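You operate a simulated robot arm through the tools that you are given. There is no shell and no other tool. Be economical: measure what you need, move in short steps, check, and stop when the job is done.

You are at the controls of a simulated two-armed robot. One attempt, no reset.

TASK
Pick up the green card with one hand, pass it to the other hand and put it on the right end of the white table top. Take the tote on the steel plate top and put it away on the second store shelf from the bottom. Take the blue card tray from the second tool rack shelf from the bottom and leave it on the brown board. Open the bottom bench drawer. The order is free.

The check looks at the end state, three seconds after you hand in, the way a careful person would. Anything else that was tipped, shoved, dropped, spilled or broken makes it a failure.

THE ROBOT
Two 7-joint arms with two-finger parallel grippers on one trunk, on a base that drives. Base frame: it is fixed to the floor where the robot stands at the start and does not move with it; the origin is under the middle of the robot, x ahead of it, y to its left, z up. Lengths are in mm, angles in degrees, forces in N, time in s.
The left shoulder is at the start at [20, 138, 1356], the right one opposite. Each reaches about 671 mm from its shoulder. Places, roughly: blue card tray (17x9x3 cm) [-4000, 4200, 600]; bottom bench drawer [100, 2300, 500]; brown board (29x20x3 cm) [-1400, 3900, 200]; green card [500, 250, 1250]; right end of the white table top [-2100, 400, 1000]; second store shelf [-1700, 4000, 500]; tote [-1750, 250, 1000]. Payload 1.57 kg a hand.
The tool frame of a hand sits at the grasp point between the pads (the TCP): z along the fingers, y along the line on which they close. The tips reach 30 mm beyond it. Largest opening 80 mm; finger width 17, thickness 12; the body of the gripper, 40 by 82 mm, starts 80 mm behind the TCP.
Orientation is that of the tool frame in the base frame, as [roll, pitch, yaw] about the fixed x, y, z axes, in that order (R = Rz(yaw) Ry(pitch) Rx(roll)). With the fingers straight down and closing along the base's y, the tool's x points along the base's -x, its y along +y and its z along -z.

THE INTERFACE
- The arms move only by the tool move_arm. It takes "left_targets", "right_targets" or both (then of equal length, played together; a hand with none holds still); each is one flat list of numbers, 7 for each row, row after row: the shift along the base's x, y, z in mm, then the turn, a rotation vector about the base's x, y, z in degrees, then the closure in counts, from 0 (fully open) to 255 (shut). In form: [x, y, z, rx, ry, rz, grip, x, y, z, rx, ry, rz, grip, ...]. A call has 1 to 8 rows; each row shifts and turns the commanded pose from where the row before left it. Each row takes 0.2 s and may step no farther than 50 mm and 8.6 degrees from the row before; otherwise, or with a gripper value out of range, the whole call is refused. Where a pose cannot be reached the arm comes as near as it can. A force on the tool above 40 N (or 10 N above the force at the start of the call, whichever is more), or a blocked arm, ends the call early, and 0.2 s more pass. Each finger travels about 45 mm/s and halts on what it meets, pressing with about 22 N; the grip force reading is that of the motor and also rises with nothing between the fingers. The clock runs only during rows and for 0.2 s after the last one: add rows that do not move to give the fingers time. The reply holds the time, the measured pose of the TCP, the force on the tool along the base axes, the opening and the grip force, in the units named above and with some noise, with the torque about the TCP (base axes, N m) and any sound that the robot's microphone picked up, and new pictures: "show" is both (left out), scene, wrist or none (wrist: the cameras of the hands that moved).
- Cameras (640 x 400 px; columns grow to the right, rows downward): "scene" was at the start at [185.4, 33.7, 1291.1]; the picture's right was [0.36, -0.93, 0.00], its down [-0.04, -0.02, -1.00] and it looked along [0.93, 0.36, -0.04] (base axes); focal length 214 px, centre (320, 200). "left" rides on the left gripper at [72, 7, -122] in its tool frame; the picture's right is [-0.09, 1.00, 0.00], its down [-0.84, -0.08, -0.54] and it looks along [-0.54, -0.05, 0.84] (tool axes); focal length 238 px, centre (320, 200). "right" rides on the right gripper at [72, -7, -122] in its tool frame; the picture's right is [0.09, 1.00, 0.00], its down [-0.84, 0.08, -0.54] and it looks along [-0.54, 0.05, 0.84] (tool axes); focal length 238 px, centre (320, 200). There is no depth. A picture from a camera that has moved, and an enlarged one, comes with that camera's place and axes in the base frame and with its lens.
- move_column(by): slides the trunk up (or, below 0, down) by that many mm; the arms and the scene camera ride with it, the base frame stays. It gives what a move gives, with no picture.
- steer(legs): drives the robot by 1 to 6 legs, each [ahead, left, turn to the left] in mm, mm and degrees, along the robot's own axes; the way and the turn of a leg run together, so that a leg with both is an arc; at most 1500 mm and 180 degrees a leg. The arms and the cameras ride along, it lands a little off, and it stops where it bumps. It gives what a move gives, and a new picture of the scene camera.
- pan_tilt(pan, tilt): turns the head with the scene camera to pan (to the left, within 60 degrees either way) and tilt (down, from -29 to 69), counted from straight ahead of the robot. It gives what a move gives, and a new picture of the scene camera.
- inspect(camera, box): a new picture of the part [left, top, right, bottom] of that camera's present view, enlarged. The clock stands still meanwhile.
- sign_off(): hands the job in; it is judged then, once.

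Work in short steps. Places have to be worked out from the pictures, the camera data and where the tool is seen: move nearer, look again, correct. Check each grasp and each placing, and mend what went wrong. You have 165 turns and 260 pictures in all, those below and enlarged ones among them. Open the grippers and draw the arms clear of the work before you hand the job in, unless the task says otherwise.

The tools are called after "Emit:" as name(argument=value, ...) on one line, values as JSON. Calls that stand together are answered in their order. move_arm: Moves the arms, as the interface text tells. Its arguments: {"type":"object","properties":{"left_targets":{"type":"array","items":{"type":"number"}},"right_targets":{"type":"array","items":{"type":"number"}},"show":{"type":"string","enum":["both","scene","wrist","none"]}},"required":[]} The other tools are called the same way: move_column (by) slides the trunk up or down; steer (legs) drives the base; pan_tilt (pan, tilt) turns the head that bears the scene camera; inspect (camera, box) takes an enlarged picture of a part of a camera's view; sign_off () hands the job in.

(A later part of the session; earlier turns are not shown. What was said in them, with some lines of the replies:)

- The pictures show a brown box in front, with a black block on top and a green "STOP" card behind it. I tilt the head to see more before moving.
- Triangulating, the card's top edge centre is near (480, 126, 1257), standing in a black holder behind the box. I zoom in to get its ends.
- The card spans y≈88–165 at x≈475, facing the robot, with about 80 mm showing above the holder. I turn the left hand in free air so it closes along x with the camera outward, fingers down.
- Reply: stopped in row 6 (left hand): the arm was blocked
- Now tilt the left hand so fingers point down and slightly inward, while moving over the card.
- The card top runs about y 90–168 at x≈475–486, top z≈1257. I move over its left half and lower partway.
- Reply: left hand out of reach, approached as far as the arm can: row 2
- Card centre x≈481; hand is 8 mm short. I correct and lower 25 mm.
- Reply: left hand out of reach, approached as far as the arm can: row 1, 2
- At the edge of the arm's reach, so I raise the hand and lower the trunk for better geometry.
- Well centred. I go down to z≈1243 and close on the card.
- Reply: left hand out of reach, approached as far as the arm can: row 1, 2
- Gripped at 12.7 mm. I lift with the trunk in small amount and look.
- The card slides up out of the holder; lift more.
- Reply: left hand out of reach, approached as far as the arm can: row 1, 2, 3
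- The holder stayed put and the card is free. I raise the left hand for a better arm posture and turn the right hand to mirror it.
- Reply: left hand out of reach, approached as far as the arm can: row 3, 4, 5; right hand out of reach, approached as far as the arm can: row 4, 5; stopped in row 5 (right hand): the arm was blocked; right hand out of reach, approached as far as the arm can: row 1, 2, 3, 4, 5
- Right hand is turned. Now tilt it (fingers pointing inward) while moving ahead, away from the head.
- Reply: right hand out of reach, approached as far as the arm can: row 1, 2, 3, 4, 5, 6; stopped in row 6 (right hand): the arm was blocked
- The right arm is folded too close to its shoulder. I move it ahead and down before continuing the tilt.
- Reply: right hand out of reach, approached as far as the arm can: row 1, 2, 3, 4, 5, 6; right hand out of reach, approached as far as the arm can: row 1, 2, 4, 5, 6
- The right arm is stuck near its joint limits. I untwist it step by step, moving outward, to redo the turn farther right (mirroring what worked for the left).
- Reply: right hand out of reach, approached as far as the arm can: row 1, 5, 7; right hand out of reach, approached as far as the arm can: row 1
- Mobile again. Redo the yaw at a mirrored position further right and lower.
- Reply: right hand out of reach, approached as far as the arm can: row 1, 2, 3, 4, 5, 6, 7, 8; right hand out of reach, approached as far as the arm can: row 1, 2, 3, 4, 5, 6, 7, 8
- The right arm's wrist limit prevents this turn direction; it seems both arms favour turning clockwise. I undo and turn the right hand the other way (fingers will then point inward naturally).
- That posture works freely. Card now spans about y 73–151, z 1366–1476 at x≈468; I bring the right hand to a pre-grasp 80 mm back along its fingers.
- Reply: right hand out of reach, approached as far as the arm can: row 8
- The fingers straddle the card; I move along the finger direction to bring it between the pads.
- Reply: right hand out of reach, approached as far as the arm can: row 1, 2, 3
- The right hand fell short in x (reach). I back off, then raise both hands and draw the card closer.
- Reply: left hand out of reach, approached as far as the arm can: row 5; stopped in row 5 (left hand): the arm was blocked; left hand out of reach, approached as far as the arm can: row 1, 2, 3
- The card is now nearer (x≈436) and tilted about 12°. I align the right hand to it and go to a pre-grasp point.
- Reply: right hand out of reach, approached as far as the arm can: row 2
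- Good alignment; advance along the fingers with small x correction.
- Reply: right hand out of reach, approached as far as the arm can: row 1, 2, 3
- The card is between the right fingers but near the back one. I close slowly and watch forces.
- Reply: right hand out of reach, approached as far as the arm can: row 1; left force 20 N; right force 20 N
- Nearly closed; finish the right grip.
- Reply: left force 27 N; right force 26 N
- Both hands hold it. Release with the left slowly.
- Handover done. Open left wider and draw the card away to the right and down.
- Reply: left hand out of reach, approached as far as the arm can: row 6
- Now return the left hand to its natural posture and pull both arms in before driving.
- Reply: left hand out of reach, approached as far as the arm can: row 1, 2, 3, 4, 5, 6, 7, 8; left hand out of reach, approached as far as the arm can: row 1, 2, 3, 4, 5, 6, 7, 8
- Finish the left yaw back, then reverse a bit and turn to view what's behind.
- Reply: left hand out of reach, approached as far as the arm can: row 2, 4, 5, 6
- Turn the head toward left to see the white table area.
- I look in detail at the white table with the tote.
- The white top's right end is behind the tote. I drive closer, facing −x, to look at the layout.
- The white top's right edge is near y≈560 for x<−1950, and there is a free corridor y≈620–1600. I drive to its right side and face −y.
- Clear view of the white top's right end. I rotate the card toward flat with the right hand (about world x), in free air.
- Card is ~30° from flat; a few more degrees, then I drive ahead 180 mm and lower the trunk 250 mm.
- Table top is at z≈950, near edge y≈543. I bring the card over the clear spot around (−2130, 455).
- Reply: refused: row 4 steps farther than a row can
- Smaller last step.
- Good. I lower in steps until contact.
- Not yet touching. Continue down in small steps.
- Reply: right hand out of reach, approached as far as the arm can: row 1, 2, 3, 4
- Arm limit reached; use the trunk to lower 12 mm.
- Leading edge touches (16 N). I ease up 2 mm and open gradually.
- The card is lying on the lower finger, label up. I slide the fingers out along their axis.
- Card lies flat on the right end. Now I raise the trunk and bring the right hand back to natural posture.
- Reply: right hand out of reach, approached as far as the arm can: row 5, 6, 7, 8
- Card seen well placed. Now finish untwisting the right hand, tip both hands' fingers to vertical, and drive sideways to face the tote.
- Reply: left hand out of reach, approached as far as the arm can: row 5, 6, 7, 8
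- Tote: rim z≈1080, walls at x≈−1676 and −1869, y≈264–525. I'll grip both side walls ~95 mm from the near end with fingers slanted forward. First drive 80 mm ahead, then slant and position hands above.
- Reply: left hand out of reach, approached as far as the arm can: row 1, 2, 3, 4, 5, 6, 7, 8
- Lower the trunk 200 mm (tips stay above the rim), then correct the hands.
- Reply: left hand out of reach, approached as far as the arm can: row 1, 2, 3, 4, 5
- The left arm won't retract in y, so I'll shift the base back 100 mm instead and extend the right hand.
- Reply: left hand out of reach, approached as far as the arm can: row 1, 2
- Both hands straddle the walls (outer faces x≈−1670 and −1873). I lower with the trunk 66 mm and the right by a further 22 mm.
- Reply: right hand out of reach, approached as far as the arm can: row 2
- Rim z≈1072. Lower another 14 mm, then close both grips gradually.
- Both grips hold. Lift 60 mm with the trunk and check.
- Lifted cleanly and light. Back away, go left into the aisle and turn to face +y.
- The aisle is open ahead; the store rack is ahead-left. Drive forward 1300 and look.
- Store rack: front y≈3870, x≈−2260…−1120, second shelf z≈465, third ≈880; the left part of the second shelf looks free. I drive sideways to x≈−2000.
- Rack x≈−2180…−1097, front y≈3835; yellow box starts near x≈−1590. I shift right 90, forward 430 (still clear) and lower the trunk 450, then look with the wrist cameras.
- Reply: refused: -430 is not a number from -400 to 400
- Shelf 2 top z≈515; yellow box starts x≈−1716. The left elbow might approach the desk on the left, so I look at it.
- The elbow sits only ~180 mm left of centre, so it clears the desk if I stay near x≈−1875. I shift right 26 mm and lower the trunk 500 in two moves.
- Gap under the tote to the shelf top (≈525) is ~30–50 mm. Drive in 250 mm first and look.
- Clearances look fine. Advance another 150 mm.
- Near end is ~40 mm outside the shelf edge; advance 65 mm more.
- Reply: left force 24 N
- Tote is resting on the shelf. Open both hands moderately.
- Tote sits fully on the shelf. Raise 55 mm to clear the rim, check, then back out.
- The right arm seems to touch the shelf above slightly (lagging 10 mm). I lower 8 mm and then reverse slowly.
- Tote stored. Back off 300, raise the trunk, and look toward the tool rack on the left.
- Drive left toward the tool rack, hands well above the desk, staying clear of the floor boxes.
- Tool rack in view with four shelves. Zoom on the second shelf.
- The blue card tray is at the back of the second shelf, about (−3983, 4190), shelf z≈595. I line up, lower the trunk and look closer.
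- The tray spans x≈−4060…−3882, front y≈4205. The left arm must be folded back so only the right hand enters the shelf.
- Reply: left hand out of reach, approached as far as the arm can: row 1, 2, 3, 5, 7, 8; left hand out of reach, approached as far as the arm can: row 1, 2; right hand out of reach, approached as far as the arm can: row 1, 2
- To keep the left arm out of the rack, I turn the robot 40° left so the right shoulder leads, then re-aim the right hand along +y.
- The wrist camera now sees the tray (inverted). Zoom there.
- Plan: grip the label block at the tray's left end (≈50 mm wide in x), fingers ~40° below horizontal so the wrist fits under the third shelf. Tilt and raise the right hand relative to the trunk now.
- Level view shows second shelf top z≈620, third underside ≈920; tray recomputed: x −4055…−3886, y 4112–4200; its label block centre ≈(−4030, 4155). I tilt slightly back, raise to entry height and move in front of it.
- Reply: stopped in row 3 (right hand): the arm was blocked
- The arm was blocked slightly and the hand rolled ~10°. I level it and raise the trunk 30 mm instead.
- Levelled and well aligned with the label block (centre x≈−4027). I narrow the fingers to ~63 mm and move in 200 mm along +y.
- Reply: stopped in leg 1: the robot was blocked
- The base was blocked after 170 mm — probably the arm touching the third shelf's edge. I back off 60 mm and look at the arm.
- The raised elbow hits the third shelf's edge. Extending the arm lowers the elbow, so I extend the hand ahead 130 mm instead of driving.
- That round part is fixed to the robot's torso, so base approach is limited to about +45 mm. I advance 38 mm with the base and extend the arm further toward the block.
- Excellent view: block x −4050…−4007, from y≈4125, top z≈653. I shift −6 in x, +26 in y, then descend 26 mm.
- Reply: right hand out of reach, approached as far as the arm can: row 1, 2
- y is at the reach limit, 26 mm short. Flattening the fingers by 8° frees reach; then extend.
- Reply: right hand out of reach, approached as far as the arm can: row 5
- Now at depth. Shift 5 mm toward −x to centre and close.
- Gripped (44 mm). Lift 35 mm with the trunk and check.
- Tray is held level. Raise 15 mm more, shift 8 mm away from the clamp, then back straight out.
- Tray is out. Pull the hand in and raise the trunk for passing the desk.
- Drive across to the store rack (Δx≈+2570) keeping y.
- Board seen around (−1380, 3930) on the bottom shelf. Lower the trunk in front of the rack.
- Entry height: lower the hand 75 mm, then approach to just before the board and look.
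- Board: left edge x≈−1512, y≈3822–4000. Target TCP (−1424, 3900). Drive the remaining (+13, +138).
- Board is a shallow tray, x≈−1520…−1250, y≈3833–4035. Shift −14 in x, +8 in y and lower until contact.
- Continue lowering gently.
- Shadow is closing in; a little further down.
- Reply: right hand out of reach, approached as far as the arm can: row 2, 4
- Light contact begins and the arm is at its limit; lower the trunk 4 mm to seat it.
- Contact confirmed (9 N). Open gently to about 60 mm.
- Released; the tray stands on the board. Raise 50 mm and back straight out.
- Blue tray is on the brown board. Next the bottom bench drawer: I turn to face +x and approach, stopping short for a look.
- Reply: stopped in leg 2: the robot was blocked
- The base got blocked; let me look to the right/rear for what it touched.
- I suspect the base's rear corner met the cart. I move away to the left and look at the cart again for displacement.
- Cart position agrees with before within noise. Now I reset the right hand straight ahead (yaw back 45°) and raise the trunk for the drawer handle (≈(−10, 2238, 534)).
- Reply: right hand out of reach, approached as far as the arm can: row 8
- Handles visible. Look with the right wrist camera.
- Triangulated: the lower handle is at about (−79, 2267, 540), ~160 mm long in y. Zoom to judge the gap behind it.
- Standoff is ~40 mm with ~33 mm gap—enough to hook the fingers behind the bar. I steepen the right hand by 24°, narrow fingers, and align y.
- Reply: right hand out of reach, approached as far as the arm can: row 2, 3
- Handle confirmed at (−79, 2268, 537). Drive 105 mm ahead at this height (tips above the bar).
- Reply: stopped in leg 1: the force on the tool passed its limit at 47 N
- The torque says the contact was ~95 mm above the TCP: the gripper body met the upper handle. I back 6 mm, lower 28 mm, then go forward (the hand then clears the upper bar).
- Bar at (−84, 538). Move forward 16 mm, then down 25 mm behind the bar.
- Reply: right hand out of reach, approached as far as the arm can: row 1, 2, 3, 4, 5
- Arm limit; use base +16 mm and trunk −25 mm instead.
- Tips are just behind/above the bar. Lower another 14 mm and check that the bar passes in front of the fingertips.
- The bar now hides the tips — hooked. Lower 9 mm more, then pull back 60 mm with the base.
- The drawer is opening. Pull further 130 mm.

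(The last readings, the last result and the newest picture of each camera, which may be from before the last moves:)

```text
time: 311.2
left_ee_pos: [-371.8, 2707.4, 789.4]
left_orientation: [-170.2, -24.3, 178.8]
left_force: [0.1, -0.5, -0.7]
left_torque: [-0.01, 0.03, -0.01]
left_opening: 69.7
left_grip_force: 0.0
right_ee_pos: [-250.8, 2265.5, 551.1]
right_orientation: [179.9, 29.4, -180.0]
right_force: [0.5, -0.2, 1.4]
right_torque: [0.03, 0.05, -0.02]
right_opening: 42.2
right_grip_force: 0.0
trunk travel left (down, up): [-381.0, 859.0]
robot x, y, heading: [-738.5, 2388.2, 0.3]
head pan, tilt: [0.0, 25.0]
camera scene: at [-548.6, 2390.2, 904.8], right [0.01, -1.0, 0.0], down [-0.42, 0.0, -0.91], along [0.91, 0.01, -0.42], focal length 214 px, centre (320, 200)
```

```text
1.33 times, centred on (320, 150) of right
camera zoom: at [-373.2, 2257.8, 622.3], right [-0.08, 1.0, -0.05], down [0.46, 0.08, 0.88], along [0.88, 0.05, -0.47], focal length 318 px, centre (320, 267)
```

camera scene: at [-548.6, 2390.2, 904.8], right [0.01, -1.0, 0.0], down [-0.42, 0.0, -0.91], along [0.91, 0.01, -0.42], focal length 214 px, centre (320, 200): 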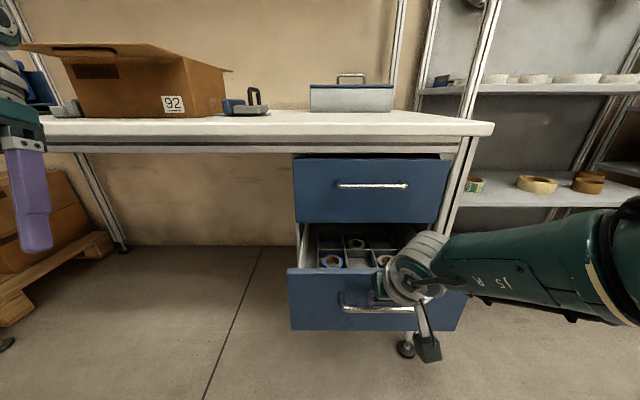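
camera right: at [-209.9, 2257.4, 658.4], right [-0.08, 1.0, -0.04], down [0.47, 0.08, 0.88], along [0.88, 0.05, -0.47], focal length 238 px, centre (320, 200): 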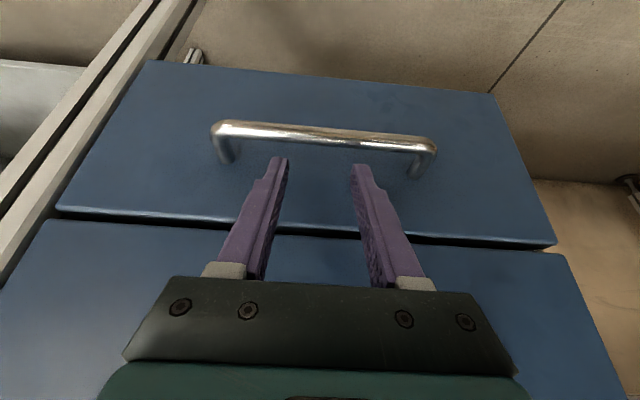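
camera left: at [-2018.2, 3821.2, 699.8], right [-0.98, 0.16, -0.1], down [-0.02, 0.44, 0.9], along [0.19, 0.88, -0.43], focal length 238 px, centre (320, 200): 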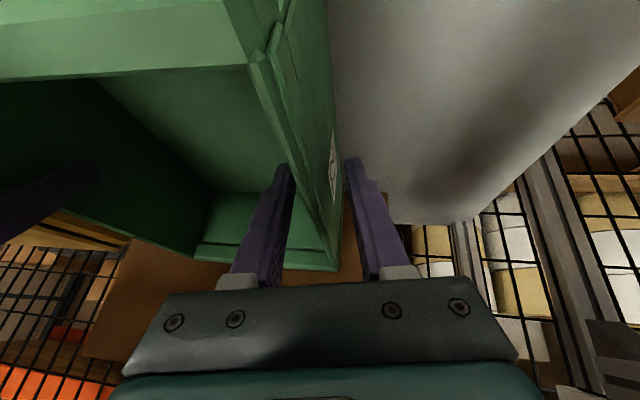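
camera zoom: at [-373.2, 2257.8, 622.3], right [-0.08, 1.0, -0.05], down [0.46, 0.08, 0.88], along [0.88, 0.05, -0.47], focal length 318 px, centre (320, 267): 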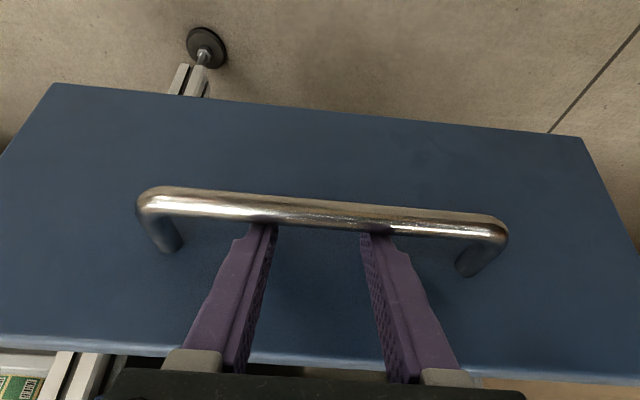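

Open ~175 mm. Pull another 100 mm.

Emit:
steer(legs=[[-60, 0, 0], [-40, 0, 0]])

```text
time: 312.7
left_ee_pos: [-471.1, 2708.2, 790.8]
left_orientation: [-170.2, -24.2, 178.7]
left_force: [0.3, 0.5, 0.0]
left_torque: [0.01, 0.01, -0.03]
left_opening: 69.9
left_grip_force: 0.0
right_ee_pos: [-348.1, 2264.3, 550.3]
right_orientation: [-180.0, 29.6, -179.8]
right_force: [0.4, 0.6, 1.1]
right_torque: [-0.04, 0.11, 0.04]
right_opening: 41.9
right_grip_force: 0.1
trunk travel left (down, up): [-381.0, 859.0]
robot x, y, heading: [-839.3, 2387.4, 0.2]
head pan, tilt: [0.0, 25.0]
camera scene: at [-647.4, 2389.7, 904.9], right [0.01, -1.0, 0.0], down [-0.42, 0.0, -0.91], along [0.91, 0.01, -0.42], focal length 214 px, centre (320, 200)
```

scene: 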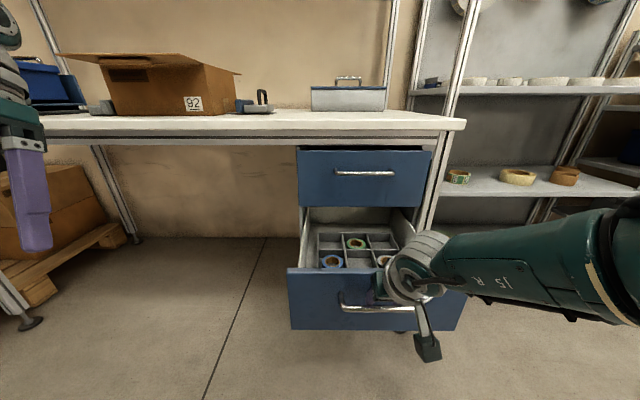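

Open ~275 mm. The cart is behind my base, so I pull the last bit with the arm only.

Emit:
move_arm(right_targets=[-15, 0, 0, 0, 0, 0, 120, -15, 0, 0, 0, 0, 0, 120, -15, 0, 0, 0, 0, 0, 120, -15, 0, 0, 0, 0, 0, 120, 0, 0, 0, 0, 0, 0, 120], show="both")

```text
time: 313.9
left_ee_pos: [-468.1, 2709.1, 793.1]
left_orientation: [-170.2, -24.1, 178.8]
left_force: [0.3, 0.7, 0.2]
left_torque: [0.02, 0.01, -0.04]
left_opening: 70.0
left_grip_force: 0.1
right_ee_pos: [-401.3, 2263.8, 553.7]
right_orientation: [-180.0, 30.3, -179.9]
right_force: [14.3, -0.8, 6.2]
right_torque: [-0.16, -0.16, 0.34]
right_opening: 42.8
right_grip_force: 0.2
trunk travel left (down, up): [-381.0, 859.0]
robot x, y, heading: [-844.4, 2385.8, 0.3]
head pan, tilt: [0.0, 25.0]
camera scene: at [-643.8, 2389.5, 905.7], right [0.01, -1.0, 0.0], down [-0.42, 0.0, -0.91], along [0.91, 0.01, -0.42], focal length 214 px, centre (320, 200)
camera right: at [-524.9, 2256.6, 623.9], right [-0.08, 1.0, -0.05], down [0.45, 0.08, 0.89], along [0.89, 0.05, -0.46], focal length 238 px, centre (320, 200)
```

scene: 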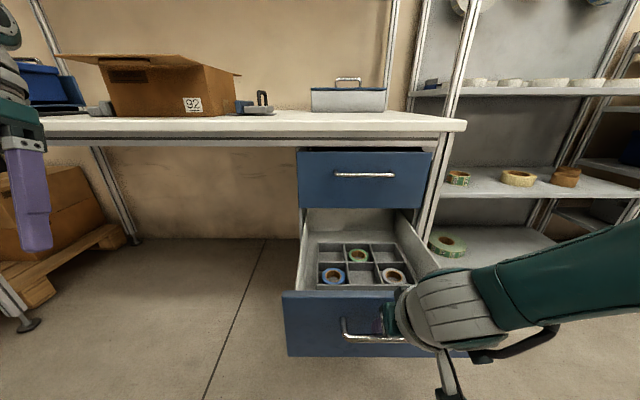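
right: 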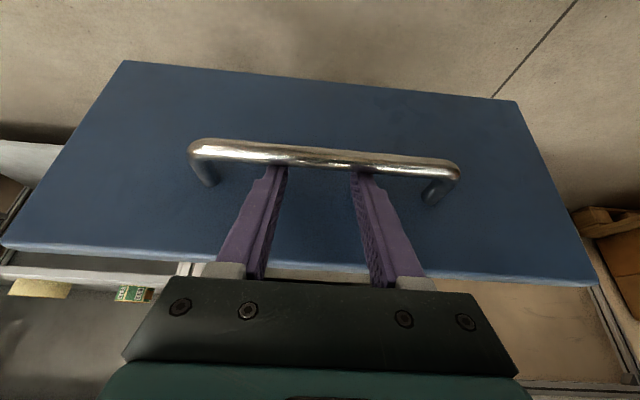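

Drawer reached its stop (~330 mm open). Unhook: ease forward 6 mm, raise trunk 45, then draw the arm back.

Emit:
move_arm(right_targets=[6, 0, 0, 0, 0, 0, 120, 3, 0, 0, 0, 0, 0, 120], show="none")

Emit:
move_column(by=45)

Emit:
move_arm(right_targets=[-20, 0, 0, 0, 0, 0, 60, -20, 0, 5, 0, 0, 0, 60, -20, 0, 5, 0, 0, 0, 60, -20, 0, 5, 0, 0, 0, 60], show="both")

```text
time: 314.5
left_ee_pos: [-470.2, 2708.5, 791.4]
left_orientation: [-170.2, -24.2, 178.7]
left_force: [0.3, 0.6, 0.1]
left_torque: [-0.03, 0.0, 0.0]
left_opening: 69.6
left_grip_force: 0.1
right_ee_pos: [-399.7, 2264.4, 550.4]
right_orientation: [-179.9, 29.6, -179.8]
right_force: [5.3, -0.3, 5.6]
right_torque: [-0.17, -0.05, 0.09]
right_opening: 42.8
right_grip_force: 0.1
trunk travel left (down, up): [-381.0, 859.0]
robot x, y, heading: [-841.8, 2384.6, 0.3]
head pan, tilt: [0.0, 25.0]
```

```text
time: 315.3
left_ee_pos: [-473.7, 2708.4, 835.1]
left_orientation: [-170.2, -24.3, 178.8]
left_force: [-0.4, -0.1, 0.4]
left_torque: [-0.01, -0.02, -0.03]
left_opening: 69.7
left_grip_force: 0.1
right_ee_pos: [-401.0, 2264.9, 595.4]
right_orientation: [179.9, 29.5, -179.8]
right_force: [-0.4, 0.3, -0.3]
right_torque: [-0.01, -0.01, -0.02]
right_opening: 42.1
right_grip_force: 0.1
trunk travel left (down, up): [-426.0, 814.0]
robot x, y, heading: [-841.2, 2390.9, 0.4]
head pan, tilt: [0.0, 25.0]
```

```text
time: 316.3
left_ee_pos: [-473.0, 2708.1, 835.2]
left_orientation: [-170.2, -24.3, 178.9]
left_force: [-0.1, 0.0, 0.9]
left_torque: [0.04, 0.02, -0.01]
left_opening: 70.0
left_grip_force: 0.0
right_ee_pos: [-481.9, 2264.0, 611.8]
right_orientation: [180.0, 29.6, -179.8]
right_force: [-0.5, -0.4, 0.0]
right_torque: [-0.03, 0.0, -0.02]
right_opening: 61.2
right_grip_force: 0.0
trunk travel left (down, up): [-426.0, 814.0]
robot x, y, heading: [-839.4, 2385.3, 0.4]
head pan, tilt: [0.0, 25.0]
camera scene: at [-648.7, 2389.7, 949.6], right [0.01, -1.0, 0.0], down [-0.42, 0.0, -0.91], along [0.91, 0.01, -0.42], focal length 214 px, centre (320, 200)
camera right: at [-604.2, 2257.1, 683.0], right [-0.08, 1.0, -0.05], down [0.46, 0.08, 0.88], along [0.88, 0.05, -0.46], focal length 238 px, centre (320, 200)
```

scene: 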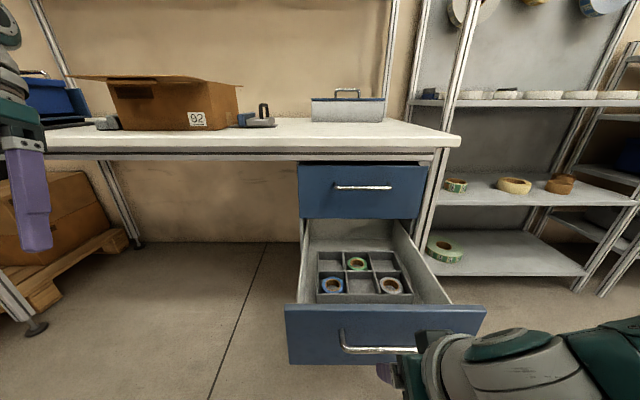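
right: 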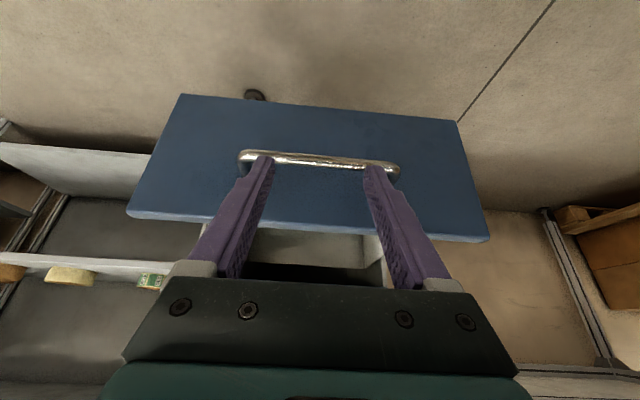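

The drawer stands open. Now verify the cart from here.

Emit:
pan_tilt(pan=-60, tilt=30)

Emit:
inspect(camera="scene", box=[440, 100, 640, 400])

```text
time: 317.6
left_ee_pos: [-472.7, 2707.4, 834.8]
left_orientation: [-170.1, -24.3, 178.8]
left_force: [0.0, 0.2, 0.1]
left_torque: [0.02, -0.01, 0.0]
left_opening: 69.4
left_grip_force: 0.1
right_ee_pos: [-479.5, 2264.3, 612.2]
right_orientation: [180.0, 29.5, -179.8]
right_force: [-0.4, 0.7, -0.3]
right_torque: [-0.02, 0.0, -0.01]
right_opening: 61.2
right_grip_force: 0.0
trunk travel left (down, up): [-426.0, 814.0]
robot x, y, heading: [-839.9, 2385.9, 0.1]
head pan, tilt: [-60.0, 30.0]
camera scene: at [-694.8, 2311.2, 941.7], right [-0.86, -0.51, 0.0], down [-0.25, 0.43, -0.87], along [0.44, -0.75, -0.5], focal length 214 px, centre (320, 200)
```

scene: 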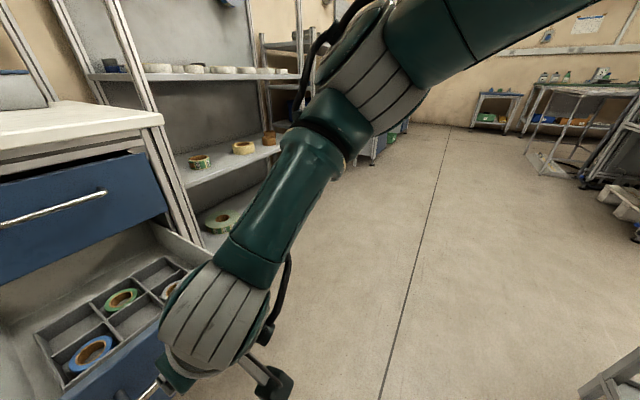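

```text
1.33 times, centred on (540, 250) of scene
camera zoom: at [-694.8, 2311.2, 941.7], right [-0.86, -0.51, 0.0], down [-0.25, 0.43, -0.87], along [0.44, -0.75, -0.5], focal length 286 px, centre (27, 133)
```

zoom: 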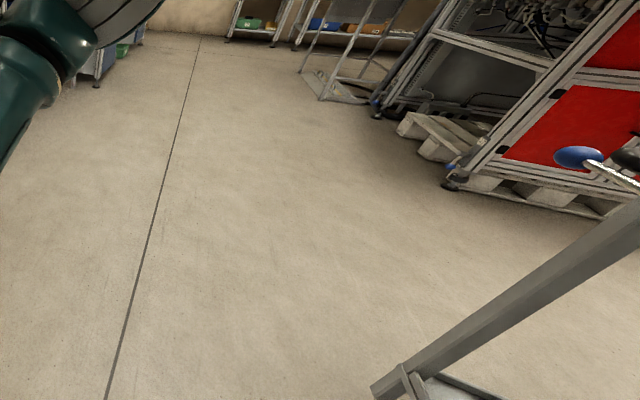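

The cart's knob triangulates to the same place as before the bump (within a few mm), so nothing was displaced. I open the grippers fully and move clear of the drawer.

Emit:
move_arm(left_targets=[0, 0, 0, 0, 0, 0, 0, 0, 0, 0, 0, 0, 0, 0], right_targets=[-10, 0, 10, 0, 0, 0, 0, -10, 0, 10, 0, 0, 0, 0], show="none")

Emit:
steer(legs=[[0, 350, 0]])

Emit:
pan_tilt(pan=-25, tilt=30)

```text
time: 318.2
left_ee_pos: [-473.4, 2706.7, 835.4]
left_orientation: [-170.3, -24.3, 178.8]
left_force: [0.3, 0.0, -0.6]
left_torque: [0.03, 0.02, -0.04]
left_opening: 80.2
left_grip_force: 0.1
right_ee_pos: [-500.1, 2264.2, 632.1]
right_orientation: [-179.9, 29.6, -179.7]
right_force: [-0.3, -0.1, 0.5]
right_torque: [-0.01, -0.02, -0.02]
right_opening: 79.8
right_grip_force: 0.1
trunk travel left (down, up): [-426.0, 814.0]
robot x, y, heading: [-840.5, 2384.3, 0.1]
head pan, tilt: [-60.0, 30.0]
```

```text
time: 320.5
left_ee_pos: [-473.9, 3060.0, 836.7]
left_orientation: [-170.2, -24.2, 178.7]
left_force: [-0.5, 0.2, -0.3]
left_torque: [-0.05, -0.04, -0.02]
left_opening: 79.7
left_grip_force: 0.1
right_ee_pos: [-503.0, 2616.6, 632.1]
right_orientation: [180.0, 29.5, -179.9]
right_force: [1.2, 0.0, 1.1]
right_torque: [-0.01, -0.05, -0.03]
right_opening: 80.2
right_grip_force: 0.1
trunk travel left (down, up): [-426.0, 814.0]
robot x, y, heading: [-843.9, 2741.0, 0.1]
head pan, tilt: [-60.0, 30.0]
camera scene: at [-696.8, 2663.9, 941.7], right [-0.86, -0.5, 0.0], down [-0.25, 0.43, -0.87], along [0.44, -0.75, -0.5], focal length 214 px, centre (320, 200)
```

scene: 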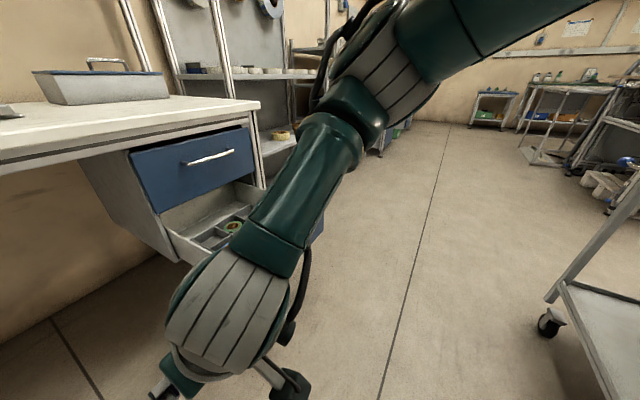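

```text
time: 321.5
left_ee_pos: [-473.3, 3060.4, 835.5]
left_orientation: [-170.2, -24.3, 178.7]
left_force: [0.2, 0.6, 0.2]
left_torque: [0.02, -0.01, 0.02]
left_opening: 80.0
left_grip_force: 0.0
right_ee_pos: [-502.8, 2616.5, 631.0]
right_orientation: [180.0, 29.7, -179.9]
right_force: [0.7, 0.0, 0.6]
right_torque: [0.01, 0.02, 0.02]
right_opening: 80.1
right_grip_force: 0.0
trunk travel left (down, up): [-426.0, 814.0]
robot x, y, heading: [-844.7, 2740.5, -0.1]
head pan, tilt: [-25.0, 30.0]
camera scene: at [-660.3, 2703.8, 941.7], right [-0.42, -0.91, 0.0], down [-0.45, 0.21, -0.87], along [0.79, -0.36, -0.5], focal length 214 px, centre (320, 200)
```

scene: 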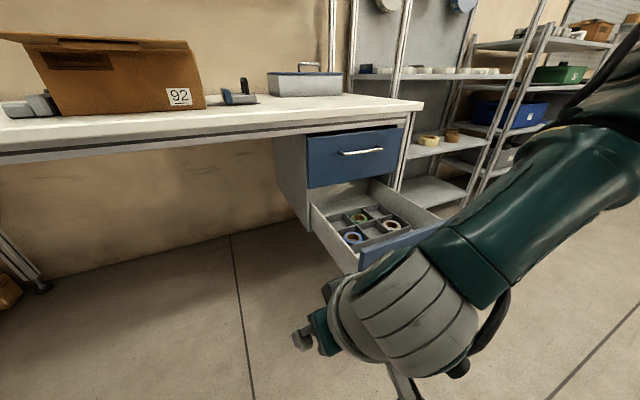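

The bottom drawer is open, its contents look undisturbed, and both hands are empty and clear, so I hand in the job.

Emit:
sign_off()

```text
The job is handed in.
```

All four parts are done and handed in:
- **Green card:** passed from the left hand to the right, and lying flat on the right end of the white table.
- **Tote:** on the second store shelf from the bottom.
- **Blue card tray:** on the brown board.
- **Bottom bench drawer:** pulled open about 330 mm, to what felt like its stop.

The base bumped the tool rack once and, I believe, the cart once. Nothing on the rack looked disturbed, and the cart measured within about 10 mm of where it was before.
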